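You operate a simulated robot arm through the tools that you are given. There is no shell and no other tool. Be economical: measure what you need, move in short steps, check, and stop when the job is done.

Carry out the task below with a simulated two-armed robot. There is one attempt and no reset: what you move stays moved.

## Task
Pick up the dark blue cone from the top of the side bench with one hand, pass it to the other hand and put it on the front of the long table.

Only the result counts: the job must be done as asked and must still hold three seconds after the hand-in. Knocking over, shifting, dropping, spilling or breaking anything else fails it.

## Robot
Two 6-joint arms with two-finger parallel grippers on one trunk, on a base that drives. Base frame: it is fixed to the floor where the robot stands at the start and does not move with it; the origin is under the middle of the robot, x ahead of it, y to its left, z up; the surface under the hand at the start is at about z = 80. Lengths are in cm, angles in rad, forces in N, time in s.
The left shoulder is at the start at [28, 18.5, 98], the right one opposite. With the tool pointing down near the work surface each hand reaches from about 56 to 94 cm from the robot's upright axis, wherever it stands, measured 20 degrees to its own side. Places, roughly: dark blue cone (7x6x13 cm) [50, 20, 90]; front of the long table [-300, -90, 80]. Payload 1.57 kg a hand.
The TCP of each hand is the grasp point between the finger pads, 3 cm short of the fingertips. In the tool frame z runs along the fingers and y along their closing line. Largest opening 8 cm; finger width 1.7, thickness 1.2; the body of the gripper, 4 by 8.2 cm, starts 8 cm behind the TCP.
Orientation is that of the tool frame in the base frame, as a unit quaternion [w, x, y, z]. With the fingers straight down and closing along the base's y, the tool's x points along the base's -x, its y along +y and its z along -z.

## Interface
- The arms move only by the tool step_arm. It takes "left_rows", "right_rows" or both (then of equal length, played together; a hand with none holds still); each is a list of rows, each a list of 3 entries, a list of its own where there are three numbers: the shift along the tool's x, y, z in mm, then the turn, a rotation vector about the tool's x, y, z in rad, then the opening, from 0 (shut) to 1 (fully open). In form: [[[x, y, z], [rx, ry, rz], hand], ...]. A call has 1 to 8 rows; each row shifts and turns the commanded pose from where the row before left it, along the tool's axes as they then stand. Rows are played at 5 a second. More than 5 cm and 0.15 rad between two rows, or a gripper value outside its range, and nothing of the call is played. A pose out of reach is approached as far as the arm can. The call stops where the force on the tool passes 40 N (or 10 N more than at its start, if that is more) or the arm is blocked; 0.2 s more then pass. Each finger travels about 15.3 cm/s and halts on what it meets, pressing with about 36 N; the grip force reading is that of the motor and also rises with nothing between the fingers. The clock runs only during rows and for 0.2 s after the last one: add rows that do not move to give the fingers time. It gives the time, the measured TCP pose, the force on the tool (base axes), the opening and the grip force at its end, in the units of the frame above (readings bear some noise), with the torque about the TCP (base axes, N m) and any sound that the robot's microphone picked up.
- Cameras (640 x 400 px; columns grow to the right, rows downward): "scene" is now at [23.84, 3.94, 142.98]; the picture's right is [0.47, -0.88, 0.00], its down [-0.67, -0.35, -0.65] and it looks along [0.58, 0.30, -0.76] (base axes); focal length 264 px, centre (320, 200). "left" rides on the left gripper at [7.2, 0.7, -12.2] in its tool frame; the picture's right is [-0.09, 1.00, 0.00], its down [-0.84, -0.08, -0.54] and it looks along [-0.54, -0.05, 0.84] (tool axes); focal length 238 px, centre (320, 200). "right" rides on the right gripper at [7.2, -0.7, -12.2] in its tool frame; the picture's right is [0.09, 1.00, 0.00], its down [-0.84, 0.08, -0.54] and it looks along [-0.54, 0.05, 0.84] (tool axes); focal length 238 px, centre (320, 200). There is no depth. A picture from a camera that has moved, and an enlarged one, comes with that camera's place and axes in the base frame and with its lens. The place of the scene camera against the robot may be out by one fixed shift of up to 1.8 cm in any direction.
- get_image(camera): a new picture of that camera. No time passes.
- raise_lower(by): slides the trunk up (or, below 0, down) by that many cm; the arms and the scene camera ride with it, the base frame stays. It gives what a move gives, with no picture.
- steer(legs): drives the robot by 1 to 6 legs, each [ahead, turn to the left] in cm and rad, along the robot's own axes; the way and the turn of a leg run together, so that a leg with both is an arc; at most 150 cm and 3.142 rad a leg. The arms and the cameras ride along, it lands a little off, and it stops where it bumps. It gives what a move gives.
- pan_tilt(pan, tilt): turns the head with the scene camera to pan (to the left, within 1.501 rad either way) and tilt (down, from -0.506 to 1.204), counted from straight ahead of the robot. It gives what a move gives.
- enlarge(camera, box): a new picture of the part [left, top, right, bottom] of that camera's present view, enlarged. No time passes.
- close_job(): hands the job in; it is judged then, once.

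Go step by step. Nothing tells you exact positions but the pictures and the camera data: compare them with the known pose of the tool, close in by small moves and look again before you grip or let go. The budget is 120 turns and 108 pictures, counting those below and the enlarged ones. Unless the task says otherwise, let go and move clear before handing in, and close with one line.

The tools are called after "Request:" as name(argument=value, ...) on one line, values as JSON. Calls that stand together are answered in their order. step_arm: Moves the arms, as the interface text tells. Its arguments: {"type":"object","properties":{"left_rows":{"type":"array","items":{"type":"array"}},"right_rows":{"type":"array","items":{"type":"array"}}},"required":[]} The other tools are called the same way: raise_lower (by) slides the trunk up or down; steer (legs) drives the base; pan_tilt (pan, tilt) turns the head that bears the scene camera; get_image (camera) takes a picture; enlarge (camera, box) takes an enlarged picture of a part of a camera's view; close_job () hands the job in.

At the start:

```text
time_s: 0.0
left_tool_pos: [50.39, 34.2, 112.92]
left_tool_rot: [0.0, 0.0, 1.0, 0.001]
left_wrist_force: [0.3, 0.6, 0.7]
left_moment: [0.03, 0.03, 0.01]
left_opening: 8.04
left_finger_force: 0.0
right_tool_pos: [60.88, -1.96, 105.19]
right_tool_rot: [0.0, 0.001, 1.0, 0.0]
right_wrist_force: [-0.6, -0.1, 0.0]
right_moment: [-0.01, 0.0, -0.01]
right_opening: 8.01
right_finger_force: 0.1
trunk travel left (down, up): [-67.5, 31.5]
robot x, y, heading: [0.14, 0.27, -0.005]
head pan, tilt: [0.485, 0.86]
```

scene: 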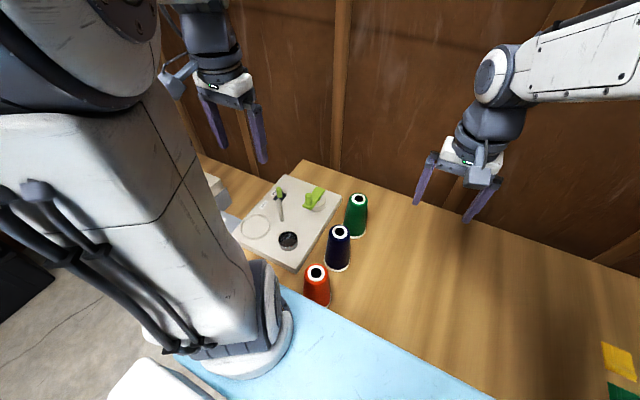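
right: 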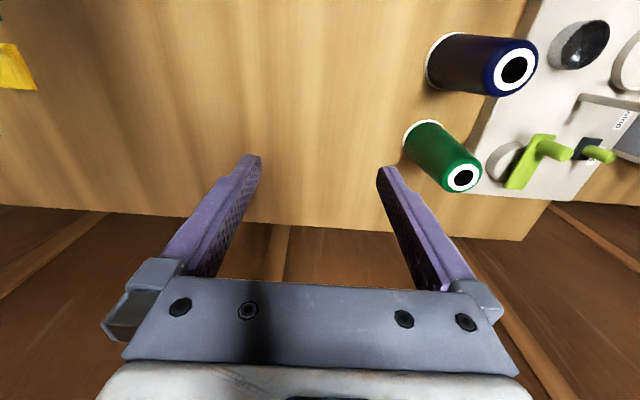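
left: 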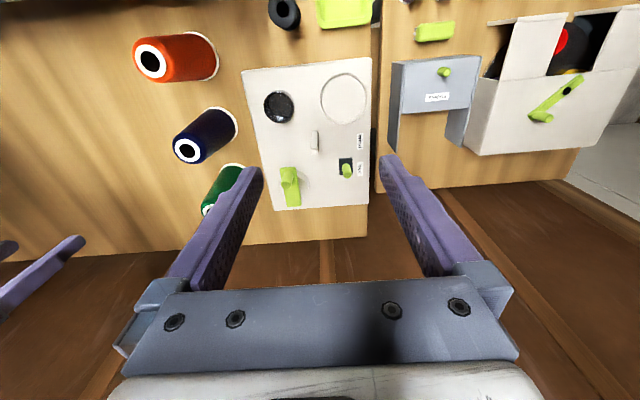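

The blue cone stands in a row between the red and green ones. The three views put its top near (53.7, 15.0, 93), with its neighbours about 11 cm away on either side in x. I'll bring the left hand over it and move the right hand out of the way.

Request:
step_arm(left_rows=[[[-6.6, -38.4, 0], [0, 0, 0], 1], [[-6.6, -38.4, 0], [0, 0, 0], 1], [[-6.6, -38.4, 0], [0, 0, 0], 1], [[-6.6, -38.4, 0], [0, 0, 0], 1], [[-6.6, -38.4, 0], [0, 0, 0], 1], [[0, 0, 0], [0, 0, 0], 1]], right_rows=[[[0, -30, 0], [0, 0, 0], 1], [[0, -30, 0], [0, 0, 0], 1], [[0, -30, 0], [0, 0, 0], 1], [[0, -30, 0], [0, 0, 0], 1], [[0, -30, 0], [0, 0, 0], 1], [[0, 0, 0], [0, 0, 0], 1]])

Request:
get_image(camera="left")

Request:
get_image(camera="scene")

```text
time_s: 1.4
left_tool_pos: [53.61, 14.93, 113.1]
left_tool_rot: [0.0, 0.0, 1.0, 0.0]
left_wrist_force: [0.2, -0.2, 0.2]
left_moment: [0.02, -0.01, 0.0]
left_opening: 7.99
left_finger_force: 0.0
right_tool_pos: [60.74, -17.2, 105.29]
right_tool_rot: [0.0, 0.0, 1.0, 0.0]
right_wrist_force: [-0.6, -0.2, -1.0]
right_moment: [-0.01, 0.01, 0.02]
right_opening: 7.99
right_finger_force: 0.1
trunk travel left (down, up): [-67.5, 31.5]
robot x, y, heading: [0.02, -0.06, -0.003]
head pan, tilt: [0.485, 0.86]
```

```text
104 pictures are left
camera left: at [46.45, 15.76, 125.25], right [0.09, 1.0, 0.0], down [0.84, -0.08, 0.54], along [0.54, -0.05, -0.84], focal length 238 px, centre (320, 200)
```

left: 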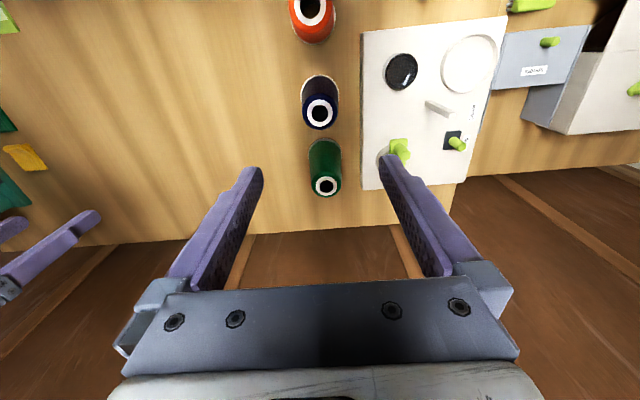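

```text
103 pictures are left
camera scene: at [23.84, 3.92, 142.98], right [0.47, -0.88, 0.0], down [-0.67, -0.35, -0.65], along [0.58, 0.3, -0.76], focal length 264 px, centre (320, 200)
```

scene: 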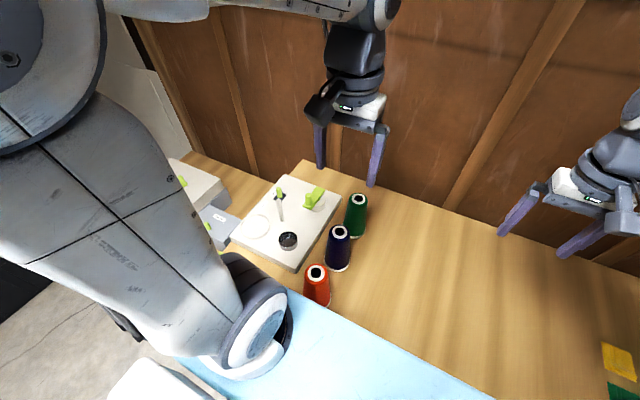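

The hand is centred over the blue cone, so I'll go down most of the way and look.

Request:
step_arm(left_rows=[[[0, 0, 40], [0, 0, 0], 1], [[0, 1, 40], [0, 0, 0], 1], [[0, 0, 40], [0, 0, 0], 1], [[0, 0, 20], [0, 0, 0], 1], [[0, 0, 0], [0, 0, 0], 1]])

Request:
get_image(camera="left")

Request:
get_image(camera="right")

Request:
get_image(camera="scene")

```text
time_s: 2.6
left_tool_pos: [53.54, 15.23, 99.01]
left_tool_rot: [0.0, 0.001, 1.0, 0.0]
left_wrist_force: [0.6, -0.6, -0.6]
left_moment: [0.02, 0.03, -0.01]
left_opening: 7.98
left_finger_force: 0.0
right_tool_pos: [60.85, -16.97, 105.35]
right_tool_rot: [0.0, 0.0, 1.0, 0.0]
right_wrist_force: [-0.9, -0.4, 0.1]
right_moment: [-0.02, 0.0, -0.05]
right_opening: 7.97
right_finger_force: 0.1
trunk travel left (down, up): [-67.5, 31.5]
robot x, y, heading: [-0.27, -0.28, 0.001]
head pan, tilt: [0.485, 0.86]
```

```text
102 pictures are left
camera left: at [46.41, 15.91, 111.15], right [0.09, 1.0, 0.0], down [0.84, -0.08, 0.54], along [0.54, -0.05, -0.84], focal length 238 px, centre (320, 200)
```

left: 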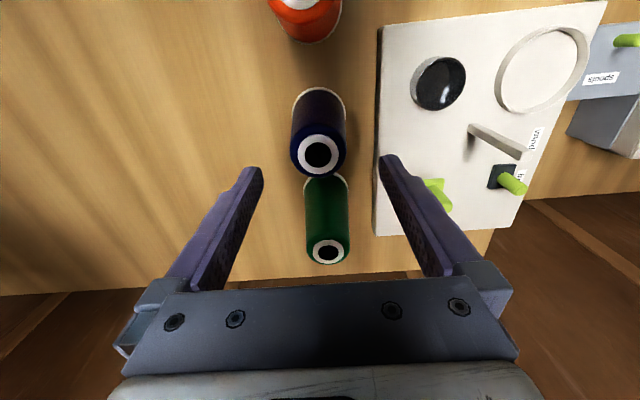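

```text
101 pictures are left
camera right: at [53.58, -17.76, 117.41], right [-0.09, 1.0, 0.0], down [0.84, 0.08, 0.54], along [0.54, 0.05, -0.84], focal length 238 px, centre (320, 200)
```

right: 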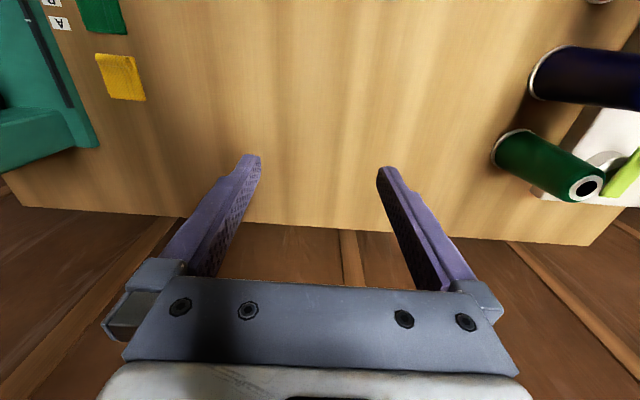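

```text
100 pictures are left
camera scene: at [23.85, 3.94, 142.98], right [0.47, -0.88, 0.0], down [-0.67, -0.35, -0.65], along [0.58, 0.3, -0.76], focal length 264 px, centre (320, 200)
```

scene: 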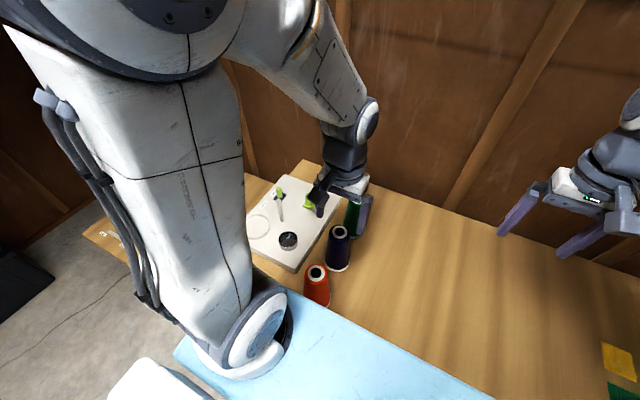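

The cone sits centred between the fingers in x and y. I'll go down to z≈89 and close.

Request:
step_arm(left_rows=[[[0, 0, 30], [0, 0, 0], 1], [[0, 0, 30], [0, 0, 0], 1], [[0, 0, 20], [0, 0, 0], 1], [[0, 0, 20], [0, 0, 0], 1], [[0, 0, 0], [0, 0, 0], 1]])

Request:
get_image(camera="left")

```text
time_s: 3.8
left_tool_pos: [53.7, 15.37, 89.11]
left_tool_rot: [0.0, 0.0, 1.0, 0.0]
left_wrist_force: [0.9, 0.8, 0.2]
left_moment: [-0.01, 0.0, 0.01]
left_opening: 8.0
left_finger_force: 0.2
right_tool_pos: [60.9, -17.04, 105.23]
right_tool_rot: [0.0, 0.0, 1.0, 0.0]
right_wrist_force: [-0.2, -0.3, 0.4]
right_moment: [0.0, 0.04, 0.0]
right_opening: 7.99
right_finger_force: 0.1
trunk travel left (down, up): [-67.5, 31.5]
robot x, y, heading: [0.05, -0.12, 0.005]
head pan, tilt: [0.485, 0.86]
```

```text
99 pictures are left
camera left: at [46.43, 15.9, 101.19], right [0.09, 1.0, 0.0], down [0.84, -0.08, 0.54], along [0.54, -0.05, -0.84], focal length 238 px, centre (320, 200)
```

left: 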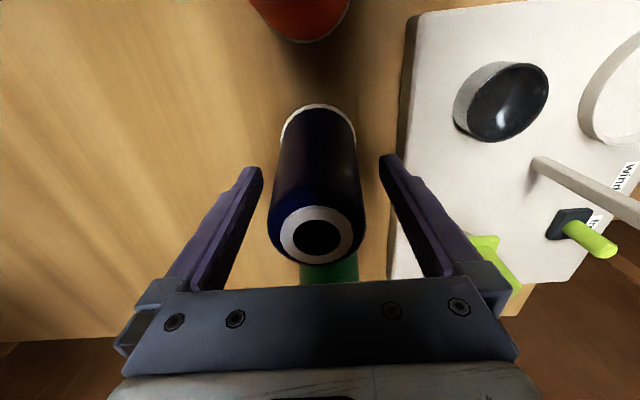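

The cone is between the pads, so I'll close and then lift 3 cm to check the grip.

Request:
step_arm(left_rows=[[[0, -2, 0], [0, 0, 0], 0.8], [[0, 0, 0], [0, 0, 0], 0.5], [[0, 0, 0], [0, 0, 0], 0.2], [[0, 0, 0], [0, 0, 0], 0], [[0, 0, 0], [0, 0, 0], 0], [[0, 0, -10], [0, 0, 0], 0], [[0, 0, -20], [0, 0, 0], 0], [[0, 0, 0], [0, 0, 0], 0]])

Request:
get_image(camera="left")

```text
time_s: 5.6
left_tool_pos: [53.72, 14.87, 92.09]
left_tool_rot: [0.001, 0.0, 1.0, 0.0]
left_wrist_force: [0.7, 0.8, -1.8]
left_moment: [0.0, 0.01, 0.0]
left_opening: 4.99
left_finger_force: 35.7
right_tool_pos: [60.88, -16.98, 105.3]
right_tool_rot: [0.0, 0.0, 1.0, 0.001]
right_wrist_force: [-0.2, -0.3, -0.2]
right_moment: [0.01, 0.0, -0.01]
right_opening: 8.03
right_finger_force: 0.1
trunk travel left (down, up): [-67.5, 31.5]
robot x, y, heading: [-0.05, 0.07, 0.003]
head pan, tilt: [0.485, 0.86]
```

```text
98 pictures are left
camera left: at [46.43, 15.64, 104.21], right [0.09, 1.0, 0.0], down [0.84, -0.08, 0.54], along [0.54, -0.05, -0.84], focal length 238 px, centre (320, 200)
```

left: 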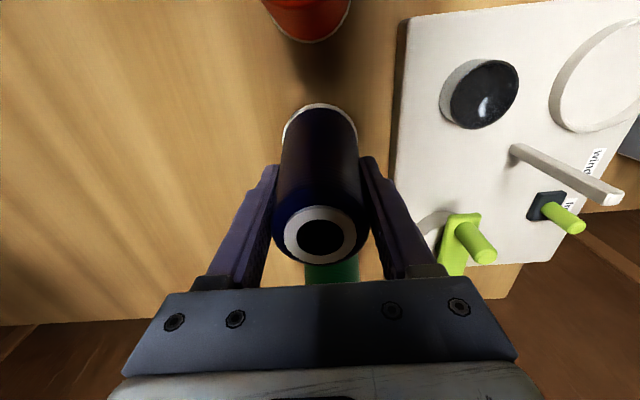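

The cone came up cleanly with the hand. I'll lift it well clear and then look around the room before driving.

Request:
step_arm(left_rows=[[[0, 0, -40], [0, 0, 0], 0], [[0, 0, -40], [0, 0, 0], 0], [[0, 0, -40], [0, 0, 0], 0], [[0, 0, -40], [0, 0, 0], 0], [[0, 0, -40], [0, 0, 0], 0], [[0, 0, -30], [0, 0, 0], 0], [[0, 0, 0], [0, 0, 0], 0]])

Request:
pan_tilt(pan=1.5, tilt=0.4)

Request:
get_image(camera="scene")

Request:
pan_tilt(pan=-1.5, tilt=0.4)

Request:
get_image(camera="scene")

```text
time_s: 7.2
left_tool_pos: [53.35, 15.14, 115.05]
left_tool_rot: [0.0, -0.001, 1.0, 0.0]
left_wrist_force: [0.3, 0.5, -1.0]
left_moment: [0.01, 0.02, -0.03]
left_opening: 4.98
left_finger_force: 35.6
right_tool_pos: [60.78, -16.98, 105.4]
right_tool_rot: [0.0, 0.0, 1.0, 0.0]
right_wrist_force: [0.2, -0.1, -0.2]
right_moment: [0.01, -0.01, -0.04]
right_opening: 7.97
right_finger_force: 0.2
trunk travel left (down, up): [-67.5, 31.5]
robot x, y, heading: [-0.25, -0.12, 0.002]
head pan, tilt: [0.485, 0.86]
```

```text
time_s: 8.5
left_tool_pos: [53.45, 15.06, 114.88]
left_tool_rot: [0.0, 0.001, 1.0, 0.001]
left_wrist_force: [-0.5, -0.1, -2.6]
left_moment: [-0.01, -0.05, -0.02]
left_opening: 4.96
left_finger_force: 36.0
right_tool_pos: [60.73, -17.09, 105.17]
right_tool_rot: [0.0, 0.0, 1.0, 0.0]
right_wrist_force: [-0.9, 0.5, 0.1]
right_moment: [0.01, 0.01, 0.02]
right_opening: 7.99
right_finger_force: 0.1
trunk travel left (down, up): [-67.5, 31.5]
robot x, y, heading: [-0.1, 0.05, 0.001]
head pan, tilt: [1.499, 0.4]
```

```text
97 pictures are left
camera scene: at [17.64, 9.55, 146.97], right [1.0, -0.07, 0.0], down [-0.03, -0.39, -0.92], along [0.07, 0.92, -0.39], focal length 264 px, centre (320, 200)
```

scene: 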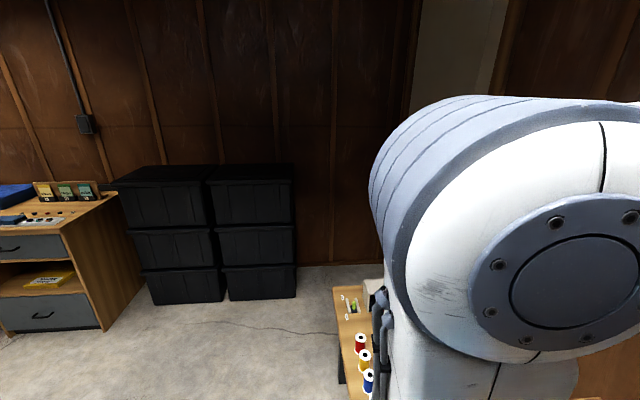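

```text
time_s: 11.1
left_tool_pos: [53.42, 15.08, 114.94]
left_tool_rot: [0.0, -0.001, 1.0, 0.0]
left_wrist_force: [-0.6, 0.9, -1.7]
left_moment: [-0.04, 0.01, 0.0]
left_opening: 4.98
left_finger_force: 35.9
right_tool_pos: [60.95, -17.02, 105.32]
right_tool_rot: [0.0, 0.0, 1.0, 0.001]
right_wrist_force: [-1.1, 0.2, 0.5]
right_moment: [0.01, 0.01, 0.02]
right_opening: 7.99
right_finger_force: 0.1
trunk travel left (down, up): [-67.5, 31.5]
robot x, y, heading: [-0.12, -0.16, 0.001]
head pan, tilt: [-1.499, 0.4]
```

```text
96 pictures are left
camera scene: at [17.64, -8.93, 146.97], right [-1.0, -0.07, 0.0], down [-0.03, 0.39, -0.92], along [0.07, -0.92, -0.39], focal length 264 px, centre (320, 200)
```

scene: 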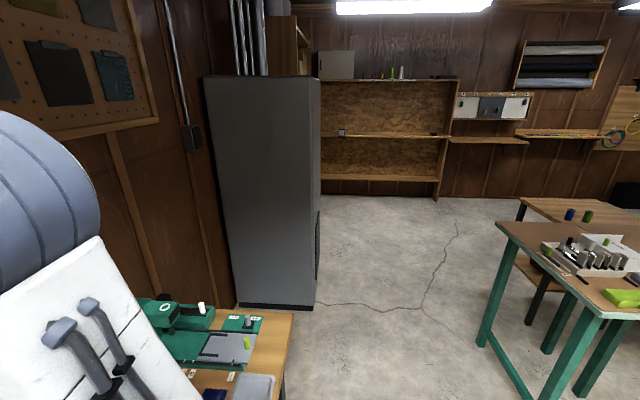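

To my right and behind is a green-legged table that starts near (-65, -133). Before I choose a route I'll back off a little, turn left part way and look behind me.

Request:
steer(legs=[[-20, 0]])

Request:
steer(legs=[[0, -1.0]])

Request:
get_image(camera="scene")

Request:
pan_tilt(pan=-0.6, tilt=0.4)

Request:
get_image(camera="scene")

```text
time_s: 12.7
left_tool_pos: [33.23, 15.04, 115.01]
left_tool_rot: [0.0, 0.001, 1.0, 0.0]
left_wrist_force: [-0.3, -0.2, -1.6]
left_moment: [-0.03, 0.04, -0.01]
left_opening: 4.98
left_finger_force: 36.1
right_tool_pos: [40.61, -17.08, 105.29]
right_tool_rot: [0.0, 0.0, 1.0, 0.0]
right_wrist_force: [0.2, -0.1, 0.4]
right_moment: [-0.03, 0.0, -0.01]
right_opening: 7.99
right_finger_force: 0.1
trunk travel left (down, up): [-67.5, 31.5]
robot x, y, heading: [-20.17, -0.01, -0.004]
head pan, tilt: [-1.499, 0.4]
```

```text
time_s: 15.6
left_tool_pos: [21.87, -36.2, 114.98]
left_tool_rot: [-0.001, 0.473, 0.881, 0.0]
left_wrist_force: [0.8, 0.9, -1.3]
left_moment: [-0.01, 0.01, 0.01]
left_opening: 4.99
left_finger_force: 36.4
right_tool_pos: [-0.68, -60.12, 105.43]
right_tool_rot: [0.0, 0.472, 0.881, 0.0]
right_wrist_force: [0.4, 0.1, -0.5]
right_moment: [-0.01, -0.02, 0.0]
right_opening: 8.01
right_finger_force: 0.0
trunk travel left (down, up): [-67.5, 31.5]
robot x, y, heading: [-19.95, 0.02, -0.985]
head pan, tilt: [-1.499, 0.4]
```

```text
95 pictures are left
camera scene: at [-17.71, -18.68, 146.97], right [-0.61, 0.79, 0.0], down [0.31, 0.24, -0.92], along [-0.73, -0.56, -0.39], focal length 264 px, centre (320, 200)
```

scene: 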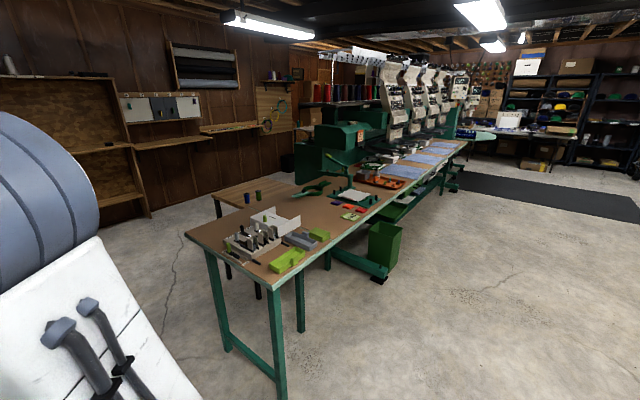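

```text
time_s: 16.8
left_tool_pos: [21.92, -36.13, 114.9]
left_tool_rot: [0.0, 0.472, 0.881, 0.0]
left_wrist_force: [0.8, -0.2, -2.3]
left_moment: [0.01, 0.0, -0.03]
left_opening: 4.97
left_finger_force: 35.9
right_tool_pos: [-0.77, -60.09, 105.35]
right_tool_rot: [0.0, 0.472, 0.882, 0.0]
right_wrist_force: [0.1, 0.5, 0.2]
right_moment: [0.04, -0.03, 0.03]
right_opening: 8.01
right_finger_force: 0.1
trunk travel left (down, up): [-67.5, 31.5]
robot x, y, heading: [-20.34, 0.19, -0.985]
head pan, tilt: [-0.6, 0.4]
```

```text
94 pictures are left
camera scene: at [-10.53, -22.29, 146.97], right [-1.0, 0.02, 0.0], down [0.01, 0.39, -0.92], along [-0.01, -0.92, -0.39], focal length 264 px, centre (320, 200)
```

scene: 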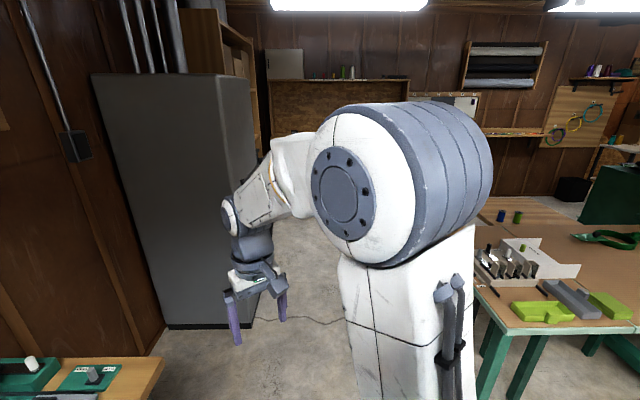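

The long table runs along -x. Its front edge is near y≈-79, from x≈-67 to about -410, with open floor on this side. I'll back off a little, turn to face -x and hand over in the open space.

Request:
steer(legs=[[-20, 0], [0, -2.15]])

Request:
pan_tilt(pan=0.0, tilt=0.5)

Request:
get_image(camera="scene")

```text
time_s: 23.4
left_tool_pos: [-83.97, -0.21, 114.9]
left_tool_rot: [0.001, 1.0, 0.017, 0.0]
left_wrist_force: [0.0, 0.0, -1.3]
left_moment: [0.03, 0.02, 0.03]
left_opening: 5.0
left_finger_force: 36.4
right_tool_pos: [-92.49, 31.67, 105.27]
right_tool_rot: [0.001, 1.0, 0.017, 0.0]
right_wrist_force: [1.3, 0.6, 0.5]
right_moment: [0.01, -0.02, 0.0]
right_opening: 7.98
right_finger_force: 0.1
trunk travel left (down, up): [-67.5, 31.5]
robot x, y, heading: [-31.37, 16.35, -3.108]
head pan, tilt: [-0.6, 0.4]
```

```text
time_s: 24.4
left_tool_pos: [-84.07, -0.11, 114.91]
left_tool_rot: [0.001, 1.0, 0.017, 0.0]
left_wrist_force: [0.9, 0.7, -1.4]
left_moment: [-0.04, 0.0, 0.0]
left_opening: 4.98
left_finger_force: 36.0
right_tool_pos: [-92.59, 31.74, 105.24]
right_tool_rot: [0.0, 1.0, 0.016, 0.0]
right_wrist_force: [0.2, 0.5, -0.2]
right_moment: [0.0, -0.02, -0.01]
right_opening: 8.0
right_finger_force: 0.0
trunk travel left (down, up): [-67.5, 31.5]
robot x, y, heading: [-31.38, 16.81, -3.109]
head pan, tilt: [0.0, 0.499]
```

```text
93 pictures are left
camera scene: at [-55.37, 16.23, 146.06], right [-0.03, 1.0, 0.0], down [0.48, 0.02, -0.88], along [-0.88, -0.03, -0.48], focal length 264 px, centre (320, 200)
```

scene: 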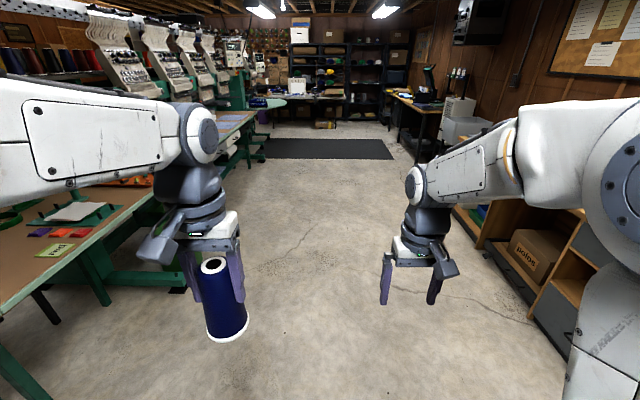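

The corridor ahead is clear and the cone is firmly held. The left hand will carry it to the middle and yaw 45°. The right hand will stay out to the side and take the same yaw, then tilt, so that it can take the lower part of the cone from the back right.

Request:
step_arm(left_rows=[[[-33, -30, -8], [0, 0, 0], 0], [[-33, -30, -8], [0, 0, 0], 0], [[-33, -30, -8], [0, 0, 0], 0], [[-33, -30, -8], [0, 0, 0], 0], [[0, 0, 0], [0, 0, -0.131], 0], [[0, 0, 0], [0, 0, -0.131], 0], [[0, 0, 0], [0, 0, -0.131], 0], [[0, 0, 0], [0, 0, -0.131], 0]], right_rows=[[[15, -30, -25], [0, 0, 0], 1], [[15, -30, -25], [0, 0, 0], 1], [[15, -30, -25], [0, 0, 0], 1], [[15, -30, -25], [0, 0, 0], 1], [[0, 0, 0], [0, 0, -0.131], 1], [[0, 0, 0], [0, 0, -0.131], 1], [[0, 0, 0], [0, 0, -0.131], 1], [[0, 0, 0], [0, 0, -0.131], 1]])

Request:
step_arm(left_rows=[[[0, 0, 0], [0, 0, -0.131], 0], [[0, 0, 0], [0, 0, -0.131], 0], [[0, 0, 0], [0, 0, 0], 0], [[0, 0, 0], [0, 0, 0], 0], [[0, 0, 0], [0, 0, 0], 0], [[0, 0, 0], [0, 0, 0], 0], [[0, 0, 0], [0, 0, 0], 0], [[0, 0, 0], [0, 0, 0], 0]], right_rows=[[[0, 0, 0], [0, 0, -0.131], 1], [[0, 0, 0], [0, 0, -0.131], 1], [[0, 0, 0], [0, -0.145, 0], 1], [[0, 0, 0], [0, -0.145, 0], 1], [[0, 0, 0], [0, -0.145, 0], 1], [[0, 0, 0], [0, -0.145, 0], 1], [[0, 0, 0], [0, -0.145, 0], 1], [[0, 0, 0], [0, -0.145, 0], 1]])

Request:
get_image(camera="scene")

Request:
get_image(camera="right")

```text
time_s: 26.2
left_tool_pos: [-97.72, 11.28, 118.16]
left_tool_rot: [0.0, 0.961, 0.277, 0.0]
left_wrist_force: [0.6, 0.3, -1.8]
left_moment: [-0.02, 0.0, 0.01]
left_opening: 5.01
left_finger_force: 36.3
right_tool_pos: [-87.09, 43.97, 115.28]
right_tool_rot: [0.0, 0.961, 0.277, 0.0]
right_wrist_force: [0.7, 0.4, 1.0]
right_moment: [0.03, -0.01, 0.06]
right_opening: 7.98
right_finger_force: 0.0
trunk travel left (down, up): [-67.5, 31.5]
robot x, y, heading: [-31.56, 16.84, -3.106]
head pan, tilt: [0.0, 0.499]
```

```text
time_s: 28.1
left_tool_pos: [-97.82, 11.41, 118.09]
left_tool_rot: [0.0, 0.917, 0.399, 0.0]
left_wrist_force: [0.6, -0.8, -1.2]
left_moment: [0.01, 0.0, -0.03]
left_opening: 4.97
left_finger_force: 35.4
right_tool_pos: [-86.93, 43.84, 115.24]
right_tool_rot: [0.169, 0.831, 0.362, -0.388]
right_wrist_force: [0.0, -0.4, 0.8]
right_moment: [0.06, 0.02, -0.01]
right_opening: 8.0
right_finger_force: 0.0
trunk travel left (down, up): [-67.5, 31.5]
robot x, y, heading: [-31.48, 16.86, -3.108]
head pan, tilt: [0.0, 0.499]
```

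```text
92 pictures are left
camera scene: at [-55.37, 16.21, 146.06], right [-0.03, 1.0, 0.0], down [0.48, 0.02, -0.88], along [-0.88, -0.03, -0.48], focal length 264 px, centre (320, 200)
```

scene: 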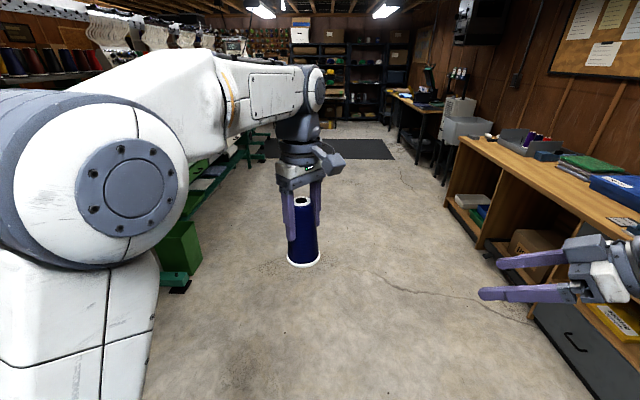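

```text
91 pictures are left
camera right: at [-78.04, 54.52, 117.54], right [0.77, -0.64, -0.07], down [-0.03, -0.14, 0.99], along [-0.64, -0.76, -0.13], focal length 238 px, centre (320, 200)
```

right: 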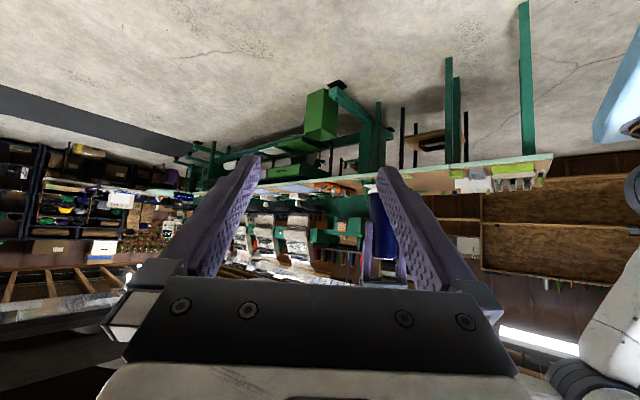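

Both hands took their poses. The cone's axis is at about (-97.8, 11.4), with its base at z≈109. I'll bring the right hand to a stand-off point 12 cm back along its approach line.

Request:
step_arm(right_rows=[[[-29.9, 23.5, 21.0], [0, 0, 0], 1], [[-29.9, 23.5, 21.0], [0, 0, 0], 1], [[-29.9, 23.5, 21.0], [0, 0, 0], 1], [[-29.9, 23.5, 21.0], [0, 0, 0], 1], [[-29.9, 23.5, 21.0], [0, 0, 0], 1], [[-29.9, 23.5, 21.0], [0, 0, 0], 1], [[0, 0, 0], [0, 0, 0], 1]])

Request:
get_image(camera="scene")

Request:
get_image(camera="right")

Request:
get_image(camera="left")

```text
time_s: 29.6
left_tool_pos: [-97.71, 11.4, 118.02]
left_tool_rot: [0.001, 0.917, 0.399, 0.0]
left_wrist_force: [0.3, 0.2, -1.6]
left_moment: [0.01, 0.02, 0.0]
left_opening: 4.98
left_finger_force: 36.5
right_tool_pos: [-94.05, 19.88, 119.92]
right_tool_rot: [0.168, 0.831, 0.362, -0.387]
right_wrist_force: [0.7, -0.1, -0.3]
right_moment: [0.01, 0.0, -0.02]
right_opening: 8.02
right_finger_force: 0.0
right hand out of reach, approached as far as the arm can: row 3, 4, 5
trunk travel left (down, up): [-67.5, 31.5]
robot x, y, heading: [-31.14, 16.99, -3.109]
head pan, tilt: [0.0, 0.499]
```

```text
90 pictures are left
camera scene: at [-55.38, 16.22, 146.05], right [-0.03, 1.0, 0.0], down [0.48, 0.02, -0.88], along [-0.88, -0.03, -0.48], focal length 264 px, centre (320, 200)
```

scene: 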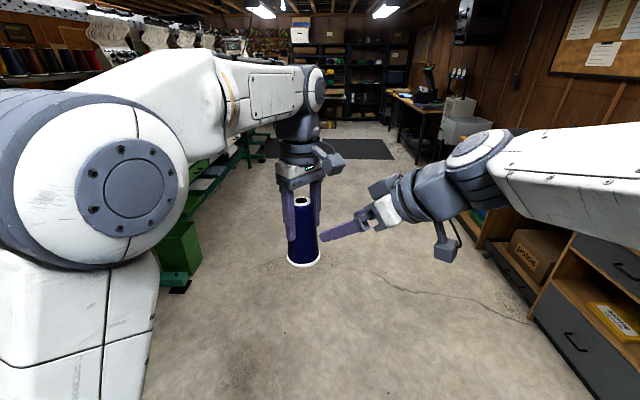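

```text
89 pictures are left
camera right: at [-85.12, 30.53, 122.3], right [0.77, -0.64, -0.07], down [-0.03, -0.14, 0.99], along [-0.64, -0.76, -0.13], focal length 238 px, centre (320, 200)
```

right: 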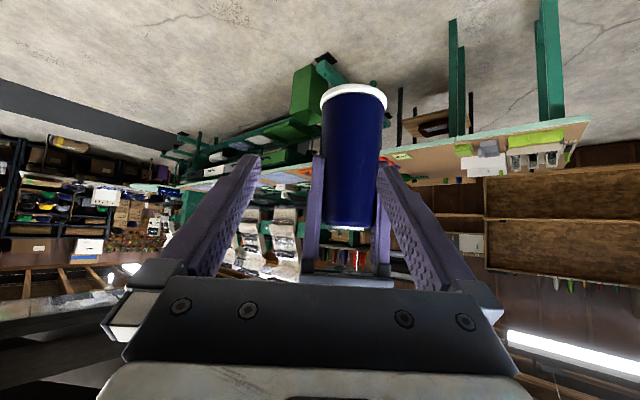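

```text
88 pictures are left
camera left: at [-92.38, 16.24, 130.24], right [0.67, -0.75, 0.0], down [-0.63, -0.56, 0.54], along [-0.4, -0.36, -0.84], focal length 238 px, centre (320, 200)
```

left: 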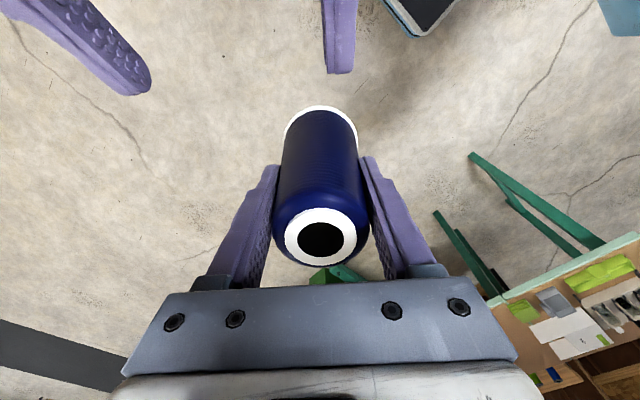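

The right hand fell about 3 cm short sideways because the reach clipped part of the path. I'll correct its line and look again.

Request:
step_arm(right_rows=[[[0, 15, 7], [0, 0, 0], 1], [[0, 15, 7], [0, 0, 0], 1], [[0, 0, 0], [0, 0, 0], 1]])

Request:
get_image(camera="right")

```text
time_s: 30.4
left_tool_pos: [-97.62, 11.52, 118.13]
left_tool_rot: [-0.001, 0.917, 0.4, 0.001]
left_wrist_force: [-0.2, -0.5, -1.7]
left_moment: [-0.01, 0.01, -0.03]
left_opening: 4.99
left_finger_force: 36.0
right_tool_pos: [-93.04, 17.04, 118.88]
right_tool_rot: [0.168, 0.832, 0.361, -0.386]
right_wrist_force: [-0.2, 0.3, 0.4]
right_moment: [0.01, 0.01, 0.0]
right_opening: 7.98
right_finger_force: 0.1
trunk travel left (down, up): [-67.5, 31.5]
robot x, y, heading: [-31.1, 17.04, -3.111]
head pan, tilt: [0.0, 0.499]
```

```text
87 pictures are left
camera right: at [-83.96, 27.57, 121.32], right [0.77, -0.64, -0.07], down [-0.03, -0.14, 0.99], along [-0.64, -0.76, -0.13], focal length 238 px, centre (320, 200)
```

right: 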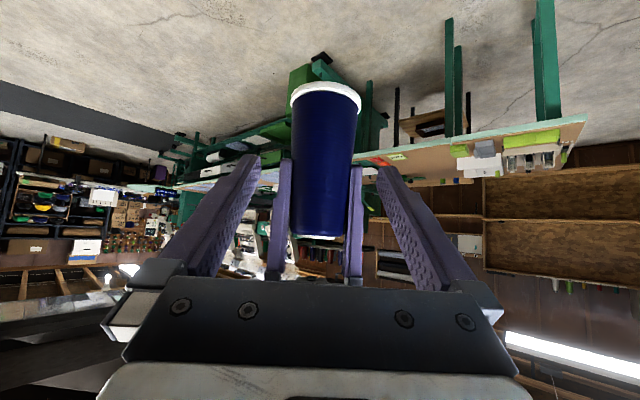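

The cone is now centred between the right hand's fingers, so I'll advance along the tool axis in two stages.

Request:
step_arm(right_rows=[[[1, 2, 20], [0, 0, 0], 1], [[1, 2, 20], [0, 0, 0], 1], [[0, 0, 15], [0, 0, 0], 1], [[0, 0, 0], [0, 0, 0], 1]])

Request:
get_image(camera="right")

Request:
get_image(camera="left")

Request:
enlarge(camera="scene", box=[220, 120, 460, 290])

```text
time_s: 31.4
left_tool_pos: [-97.66, 11.45, 118.02]
left_tool_rot: [0.0, 0.917, 0.399, 0.0]
left_wrist_force: [-0.2, 0.6, -1.4]
left_moment: [-0.01, -0.05, 0.04]
left_opening: 4.97
left_finger_force: 36.1
right_tool_pos: [-95.08, 13.77, 115.34]
right_tool_rot: [0.168, 0.832, 0.362, -0.387]
right_wrist_force: [-0.1, 0.0, -0.2]
right_moment: [0.01, -0.03, 0.01]
right_opening: 8.02
right_finger_force: 0.1
trunk travel left (down, up): [-67.5, 31.5]
robot x, y, heading: [-31.1, 16.82, -3.112]
head pan, tilt: [0.0, 0.499]
```

```text
86 pictures are left
camera right: at [-86.08, 24.39, 117.76], right [0.77, -0.64, -0.07], down [-0.03, -0.14, 0.99], along [-0.64, -0.76, -0.13], focal length 238 px, centre (320, 200)
```

right: 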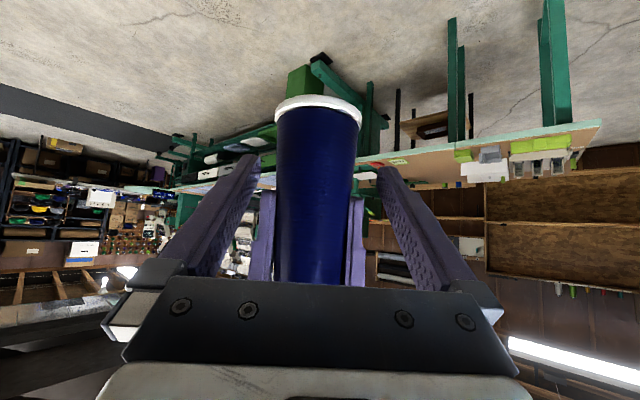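

```text
85 pictures are left
camera left: at [-92.38, 16.24, 130.23], right [0.67, -0.75, 0.0], down [-0.63, -0.56, 0.54], along [-0.4, -0.36, -0.84], focal length 238 px, centre (320, 200)
```

left: 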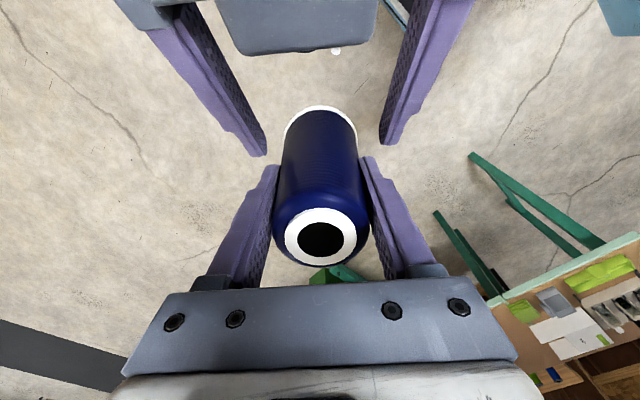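

```text
2.35 times, centred on (340, 205) of scene
camera zoom: at [-55.38, 16.22, 146.05], right [-0.03, 1.0, 0.0], down [0.48, 0.02, -0.88], along [-0.88, -0.03, -0.48], focal length 620 px, centre (273, 188)
```

zoom: 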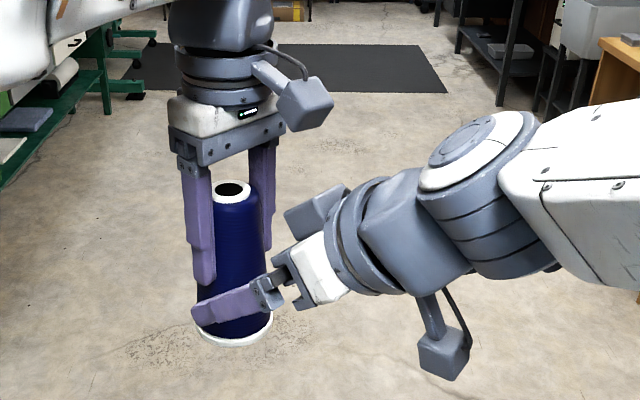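

Clearances look good. I'll advance the last 3.4 cm with a small lateral correction.

Request:
step_arm(right_rows=[[[-1, -3, 12], [0, 0, 0], 1], [[0, 0, 12], [0, 0, 0], 1], [[0, 0, 10], [0, 0, 0], 1], [[0, 0, 0], [0, 0, 0], 1]])

Request:
get_image(camera="left")

Request:
enlarge(camera="scene", box=[260, 150, 420, 280])

```text
time_s: 32.5
left_tool_pos: [-97.66, 11.51, 118.06]
left_tool_rot: [0.0, 0.917, 0.399, 0.0]
left_wrist_force: [-0.9, -0.4, -1.5]
left_moment: [-0.01, 0.0, -0.03]
left_opening: 5.0
left_finger_force: 35.6
right_tool_pos: [-96.88, 12.0, 113.39]
right_tool_rot: [0.168, 0.832, 0.362, -0.387]
right_wrist_force: [0.9, -0.2, 0.1]
right_moment: [-0.01, -0.02, 0.0]
right_opening: 8.01
right_finger_force: 0.1
trunk travel left (down, up): [-67.5, 31.5]
robot x, y, heading: [-31.13, 16.88, -3.108]
head pan, tilt: [0.0, 0.499]
```

```text
83 pictures are left
camera left: at [-92.38, 16.24, 130.24], right [0.67, -0.75, 0.0], down [-0.63, -0.56, 0.54], along [-0.4, -0.36, -0.84], focal length 238 px, centre (320, 200)
```

left: 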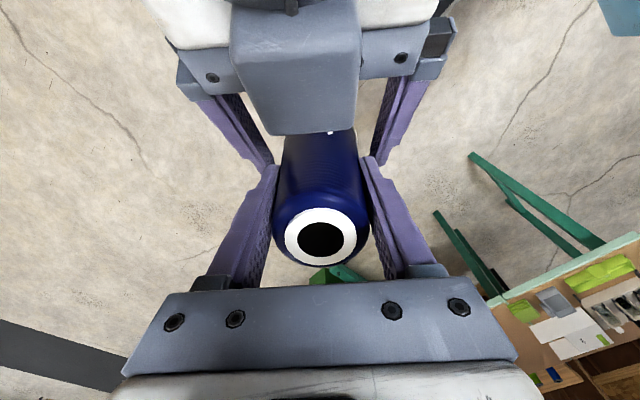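

```text
3.08 times, centred on (340, 215) of scene
camera zoom: at [-55.38, 16.22, 146.05], right [-0.03, 1.0, 0.0], down [0.48, 0.02, -0.88], along [-0.88, -0.03, -0.48], focal length 811 px, centre (258, 154)
```

zoom: 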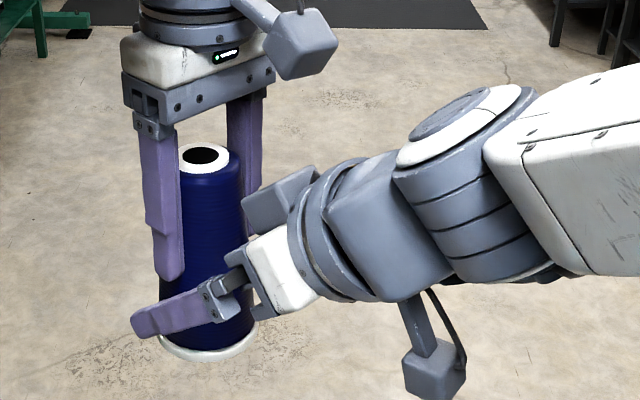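

The right hand's fingers straddle the lower part of the cone with nothing touching. I'll correct 2 mm laterally and close the right hand.

Request:
step_arm(right_rows=[[[0, -2, 0], [0, 0, 0], 0.9], [[0, 0, 0], [0, 0, 0], 0.8], [[0, 0, 0], [0, 0, 0], 0.7], [[0, 0, 0], [0, 0, 0], 0.6], [[0, 0, 0], [0, 0, 0], 0.4], [[0, 0, 0], [0, 0, 0], 0.0], [[0, 0, 0], [0, 0, 0], 0.0]])

Request:
enlarge(camera="scene", box=[260, 150, 420, 280])

```text
time_s: 34.0
left_tool_pos: [-97.69, 11.52, 118.05]
left_tool_rot: [-0.001, 0.917, 0.399, 0.0]
left_wrist_force: [-6.9, 7.6, -2.4]
left_moment: [0.4, 0.36, -0.04]
left_opening: 4.98
left_finger_force: 36.1
right_tool_pos: [-97.07, 12.24, 113.26]
right_tool_rot: [0.168, 0.832, 0.362, -0.386]
right_wrist_force: [7.2, -7.4, 1.3]
right_moment: [-0.04, -0.01, 0.17]
right_opening: 5.52
right_finger_force: 36.0
trunk travel left (down, up): [-67.5, 31.5]
robot x, y, heading: [-31.54, 16.67, -3.108]
head pan, tilt: [0.0, 0.499]
```

```text
3.08 times, centred on (340, 215) of scene
camera zoom: at [-55.38, 16.22, 146.05], right [-0.03, 1.0, 0.0], down [0.48, 0.02, -0.88], along [-0.88, -0.03, -0.48], focal length 811 px, centre (258, 154)
```

zoom: 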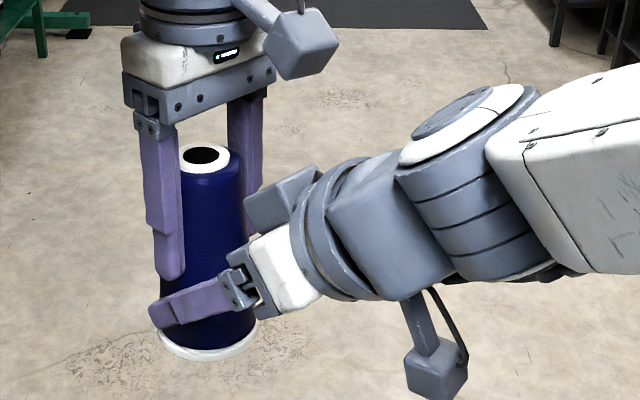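

The right hand grips with about 10 N of side load, so I shifted 2 mm too far. I'll ease that before opening the left hand.

Request:
step_arm(right_rows=[[[0, 1, 0], [0, 0, 0], 0.0], [[0, 0, 0], [0, 0, 0], 0.0]])

```text
time_s: 34.6
left_tool_pos: [-97.7, 11.41, 118.02]
left_tool_rot: [0.0, 0.917, 0.398, 0.0]
left_wrist_force: [-6.7, 4.6, -1.8]
left_moment: [0.22, 0.44, -0.15]
left_opening: 5.0
left_finger_force: 36.1
right_tool_pos: [-97.15, 12.17, 113.39]
right_tool_rot: [0.167, 0.832, 0.361, -0.387]
right_wrist_force: [6.4, -3.1, 0.4]
right_moment: [-0.08, -0.14, 0.23]
right_opening: 5.55
right_finger_force: 36.2
trunk travel left (down, up): [-67.5, 31.5]
robot x, y, heading: [-30.88, 16.79, -3.113]
head pan, tilt: [0.0, 0.499]
```

The side load dropped, so I'll ease a little more, open the left hand slowly and check.

Request:
step_arm(right_rows=[[[0, 1.5, 0], [0, 0, 0], 0.0], [[0, 0, 0], [0, 0, 0], 0.0], [[0, 0, 0], [0, 0, 0], 0.0], [[0, 0, 0], [0, 0, 0], 0.0], [[0, 0, 0], [0, 0, 0], 0.0]], left_rows=[[[0, 0, 0], [0, 0, 0], 0.0], [[0, 0, 0], [0, 0, 0], 0.6], [[0, 0, 0], [0, 0, 0], 0.8], [[0, 0, 0], [0, 0, 0], 1.0], [[0, 0, 0], [0, 0, 0], 1.0]])

Request:
get_image(camera="left")

Request:
enlarge(camera="scene", box=[260, 150, 420, 280])

```text
time_s: 35.9
left_tool_pos: [-97.7, 11.49, 117.99]
left_tool_rot: [0.0, 0.917, 0.399, 0.0]
left_wrist_force: [0.1, -0.5, 0.8]
left_moment: [0.0, 0.01, 0.01]
left_opening: 8.0
left_finger_force: 0.2
right_tool_pos: [-96.92, 11.99, 113.35]
right_tool_rot: [0.168, 0.831, 0.362, -0.387]
right_wrist_force: [-0.7, -0.9, -0.3]
right_moment: [0.03, -0.04, -0.01]
right_opening: 5.51
right_finger_force: 35.9
trunk travel left (down, up): [-67.5, 31.5]
robot x, y, heading: [-31.27, 16.41, -3.112]
head pan, tilt: [0.0, 0.499]
```

```text
80 pictures are left
camera left: at [-92.37, 16.24, 130.24], right [0.67, -0.75, 0.0], down [-0.63, -0.56, 0.54], along [-0.4, -0.36, -0.84], focal length 238 px, centre (320, 200)
```

left: 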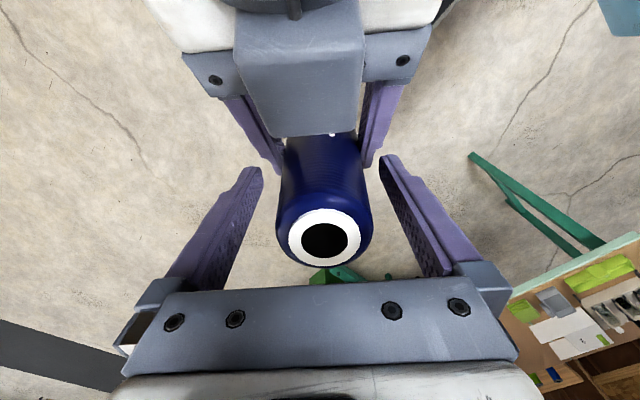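

```text
3.08 times, centred on (340, 215) of scene
camera zoom: at [-55.38, 16.22, 146.05], right [-0.03, 1.0, 0.0], down [0.48, 0.02, -0.88], along [-0.88, -0.03, -0.48], focal length 811 px, centre (258, 154)
```

zoom: 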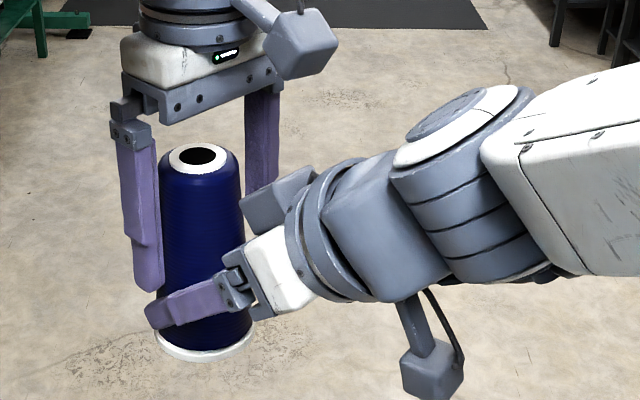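

The right hand holds the cone alone. I'll raise the left hand clear and retract it to the left.

Request:
step_arm(left_rows=[[[0, 0, -35], [0, 0, 0], 1], [[0, 0, -35], [0, 0, 0], 1], [[0, 0, -35], [0, 0, 0], 1], [[0, 0, -30], [0, 0, 0], 1], [[-15, 40, 0], [0, 0, 0.1], 1], [[-15, 40, 0], [0, 0, 0.1], 1], [[-15, 40, 0], [0, 0, 0.1], 1], [[-15, 40, 0], [0, 0, 0.1], 1]])

Request:
get_image(camera="scene")

Request:
get_image(camera="right")

```text
time_s: 37.6
left_tool_pos: [-91.9, -4.86, 130.27]
left_tool_rot: [0.0, 0.978, 0.208, -0.001]
left_wrist_force: [-0.2, -0.7, -1.0]
left_moment: [-0.01, 0.0, -0.04]
left_opening: 8.02
left_finger_force: 0.0
left hand out of reach, approached as far as the arm can: row 4
right_tool_pos: [-96.91, 12.05, 113.43]
right_tool_rot: [0.169, 0.831, 0.362, -0.387]
right_wrist_force: [-0.3, -0.7, 0.0]
right_moment: [0.02, -0.03, -0.01]
right_opening: 5.51
right_finger_force: 36.3
trunk travel left (down, up): [-67.5, 31.5]
robot x, y, heading: [-31.13, 16.54, -3.109]
head pan, tilt: [0.0, 0.499]
```

```text
78 pictures are left
camera scene: at [-55.38, 16.24, 146.05], right [-0.03, 1.0, 0.0], down [0.48, 0.02, -0.88], along [-0.88, -0.03, -0.48], focal length 264 px, centre (320, 200)
```

scene: 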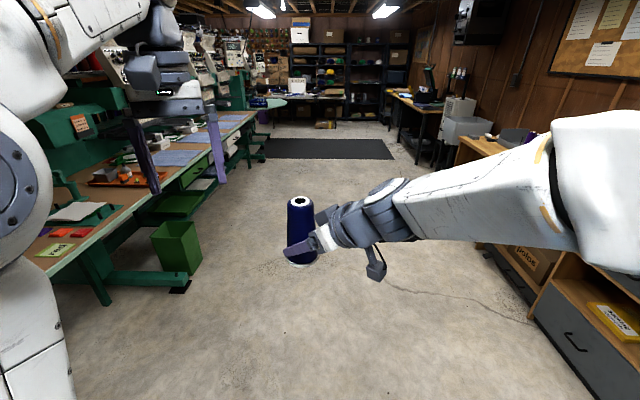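

```text
77 pictures are left
camera right: at [-87.99, 22.59, 115.66], right [0.77, -0.64, -0.07], down [-0.03, -0.14, 0.99], along [-0.64, -0.76, -0.13], focal length 238 px, centre (320, 200)
```

right: 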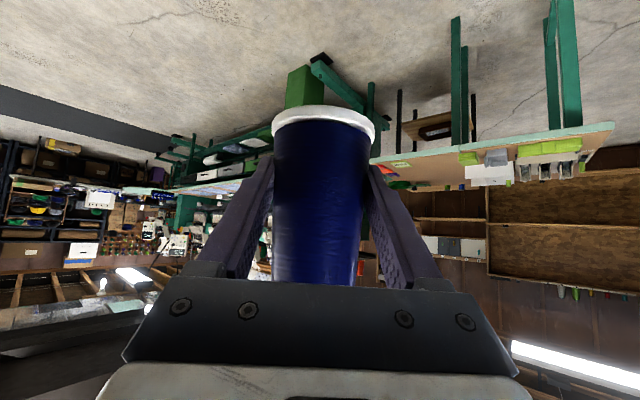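

The handover is done. The corridor is clear, so I'll drive along -x to about x=-300 and then turn left to face the long table.

Request:
steer(legs=[[150, 0]])

Request:
steer(legs=[[119, 0]])

Request:
pan_tilt(pan=1.2, tilt=0.6)

Request:
get_image(camera="scene")

```text
time_s: 45.0
left_tool_pos: [-240.67, -8.17, 130.15]
left_tool_rot: [0.0, 0.979, 0.203, 0.0]
left_wrist_force: [-0.1, 0.3, -0.1]
left_moment: [0.0, 0.01, 0.02]
left_opening: 8.02
left_finger_force: 0.0
right_tool_pos: [-245.4, 8.79, 113.35]
right_tool_rot: [0.166, 0.834, 0.357, -0.387]
right_wrist_force: [-0.2, 0.2, -0.3]
right_moment: [-0.01, -0.02, 0.04]
right_opening: 5.54
right_finger_force: 36.0
trunk travel left (down, up): [-67.5, 31.5]
robot x, y, heading: [-180.06, 12.88, -3.12]
head pan, tilt: [0.0, 0.499]
```

```text
time_s: 51.0
left_tool_pos: [-358.83, -10.59, 130.05]
left_tool_rot: [-0.001, 0.979, 0.204, 0.0]
left_wrist_force: [0.4, -0.9, -1.0]
left_moment: [0.01, -0.01, 0.01]
left_opening: 8.02
left_finger_force: 0.0
right_tool_pos: [-363.53, 6.19, 113.4]
right_tool_rot: [0.165, 0.834, 0.357, -0.388]
right_wrist_force: [-0.1, -0.4, -0.6]
right_moment: [0.01, -0.02, 0.0]
right_opening: 5.52
right_finger_force: 36.5
trunk travel left (down, up): [-67.5, 31.5]
robot x, y, heading: [-297.97, 10.37, -3.121]
head pan, tilt: [0.0, 0.499]
```

```text
time_s: 52.4
left_tool_pos: [-358.78, -10.63, 130.09]
left_tool_rot: [0.0, 0.979, 0.203, 0.0]
left_wrist_force: [1.2, 0.4, 0.4]
left_moment: [-0.01, 0.03, 0.02]
left_opening: 8.0
left_finger_force: 0.2
right_tool_pos: [-363.71, 6.16, 113.35]
right_tool_rot: [0.166, 0.833, 0.358, -0.387]
right_wrist_force: [0.1, -0.4, 0.6]
right_moment: [0.02, -0.04, -0.02]
right_opening: 5.49
right_finger_force: 36.0
trunk travel left (down, up): [-67.5, 31.5]
robot x, y, heading: [-298.2, 10.01, -3.12]
head pan, tilt: [1.201, 0.6]
```

```text
76 pictures are left
camera scene: at [-315.98, 1.93, 145.15], right [-0.94, 0.34, 0.0], down [0.19, 0.53, -0.83], along [-0.28, -0.78, -0.56], focal length 264 px, centre (320, 200)
```

scene: 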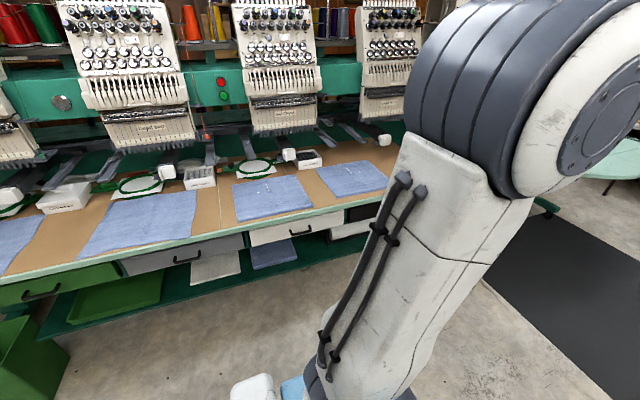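

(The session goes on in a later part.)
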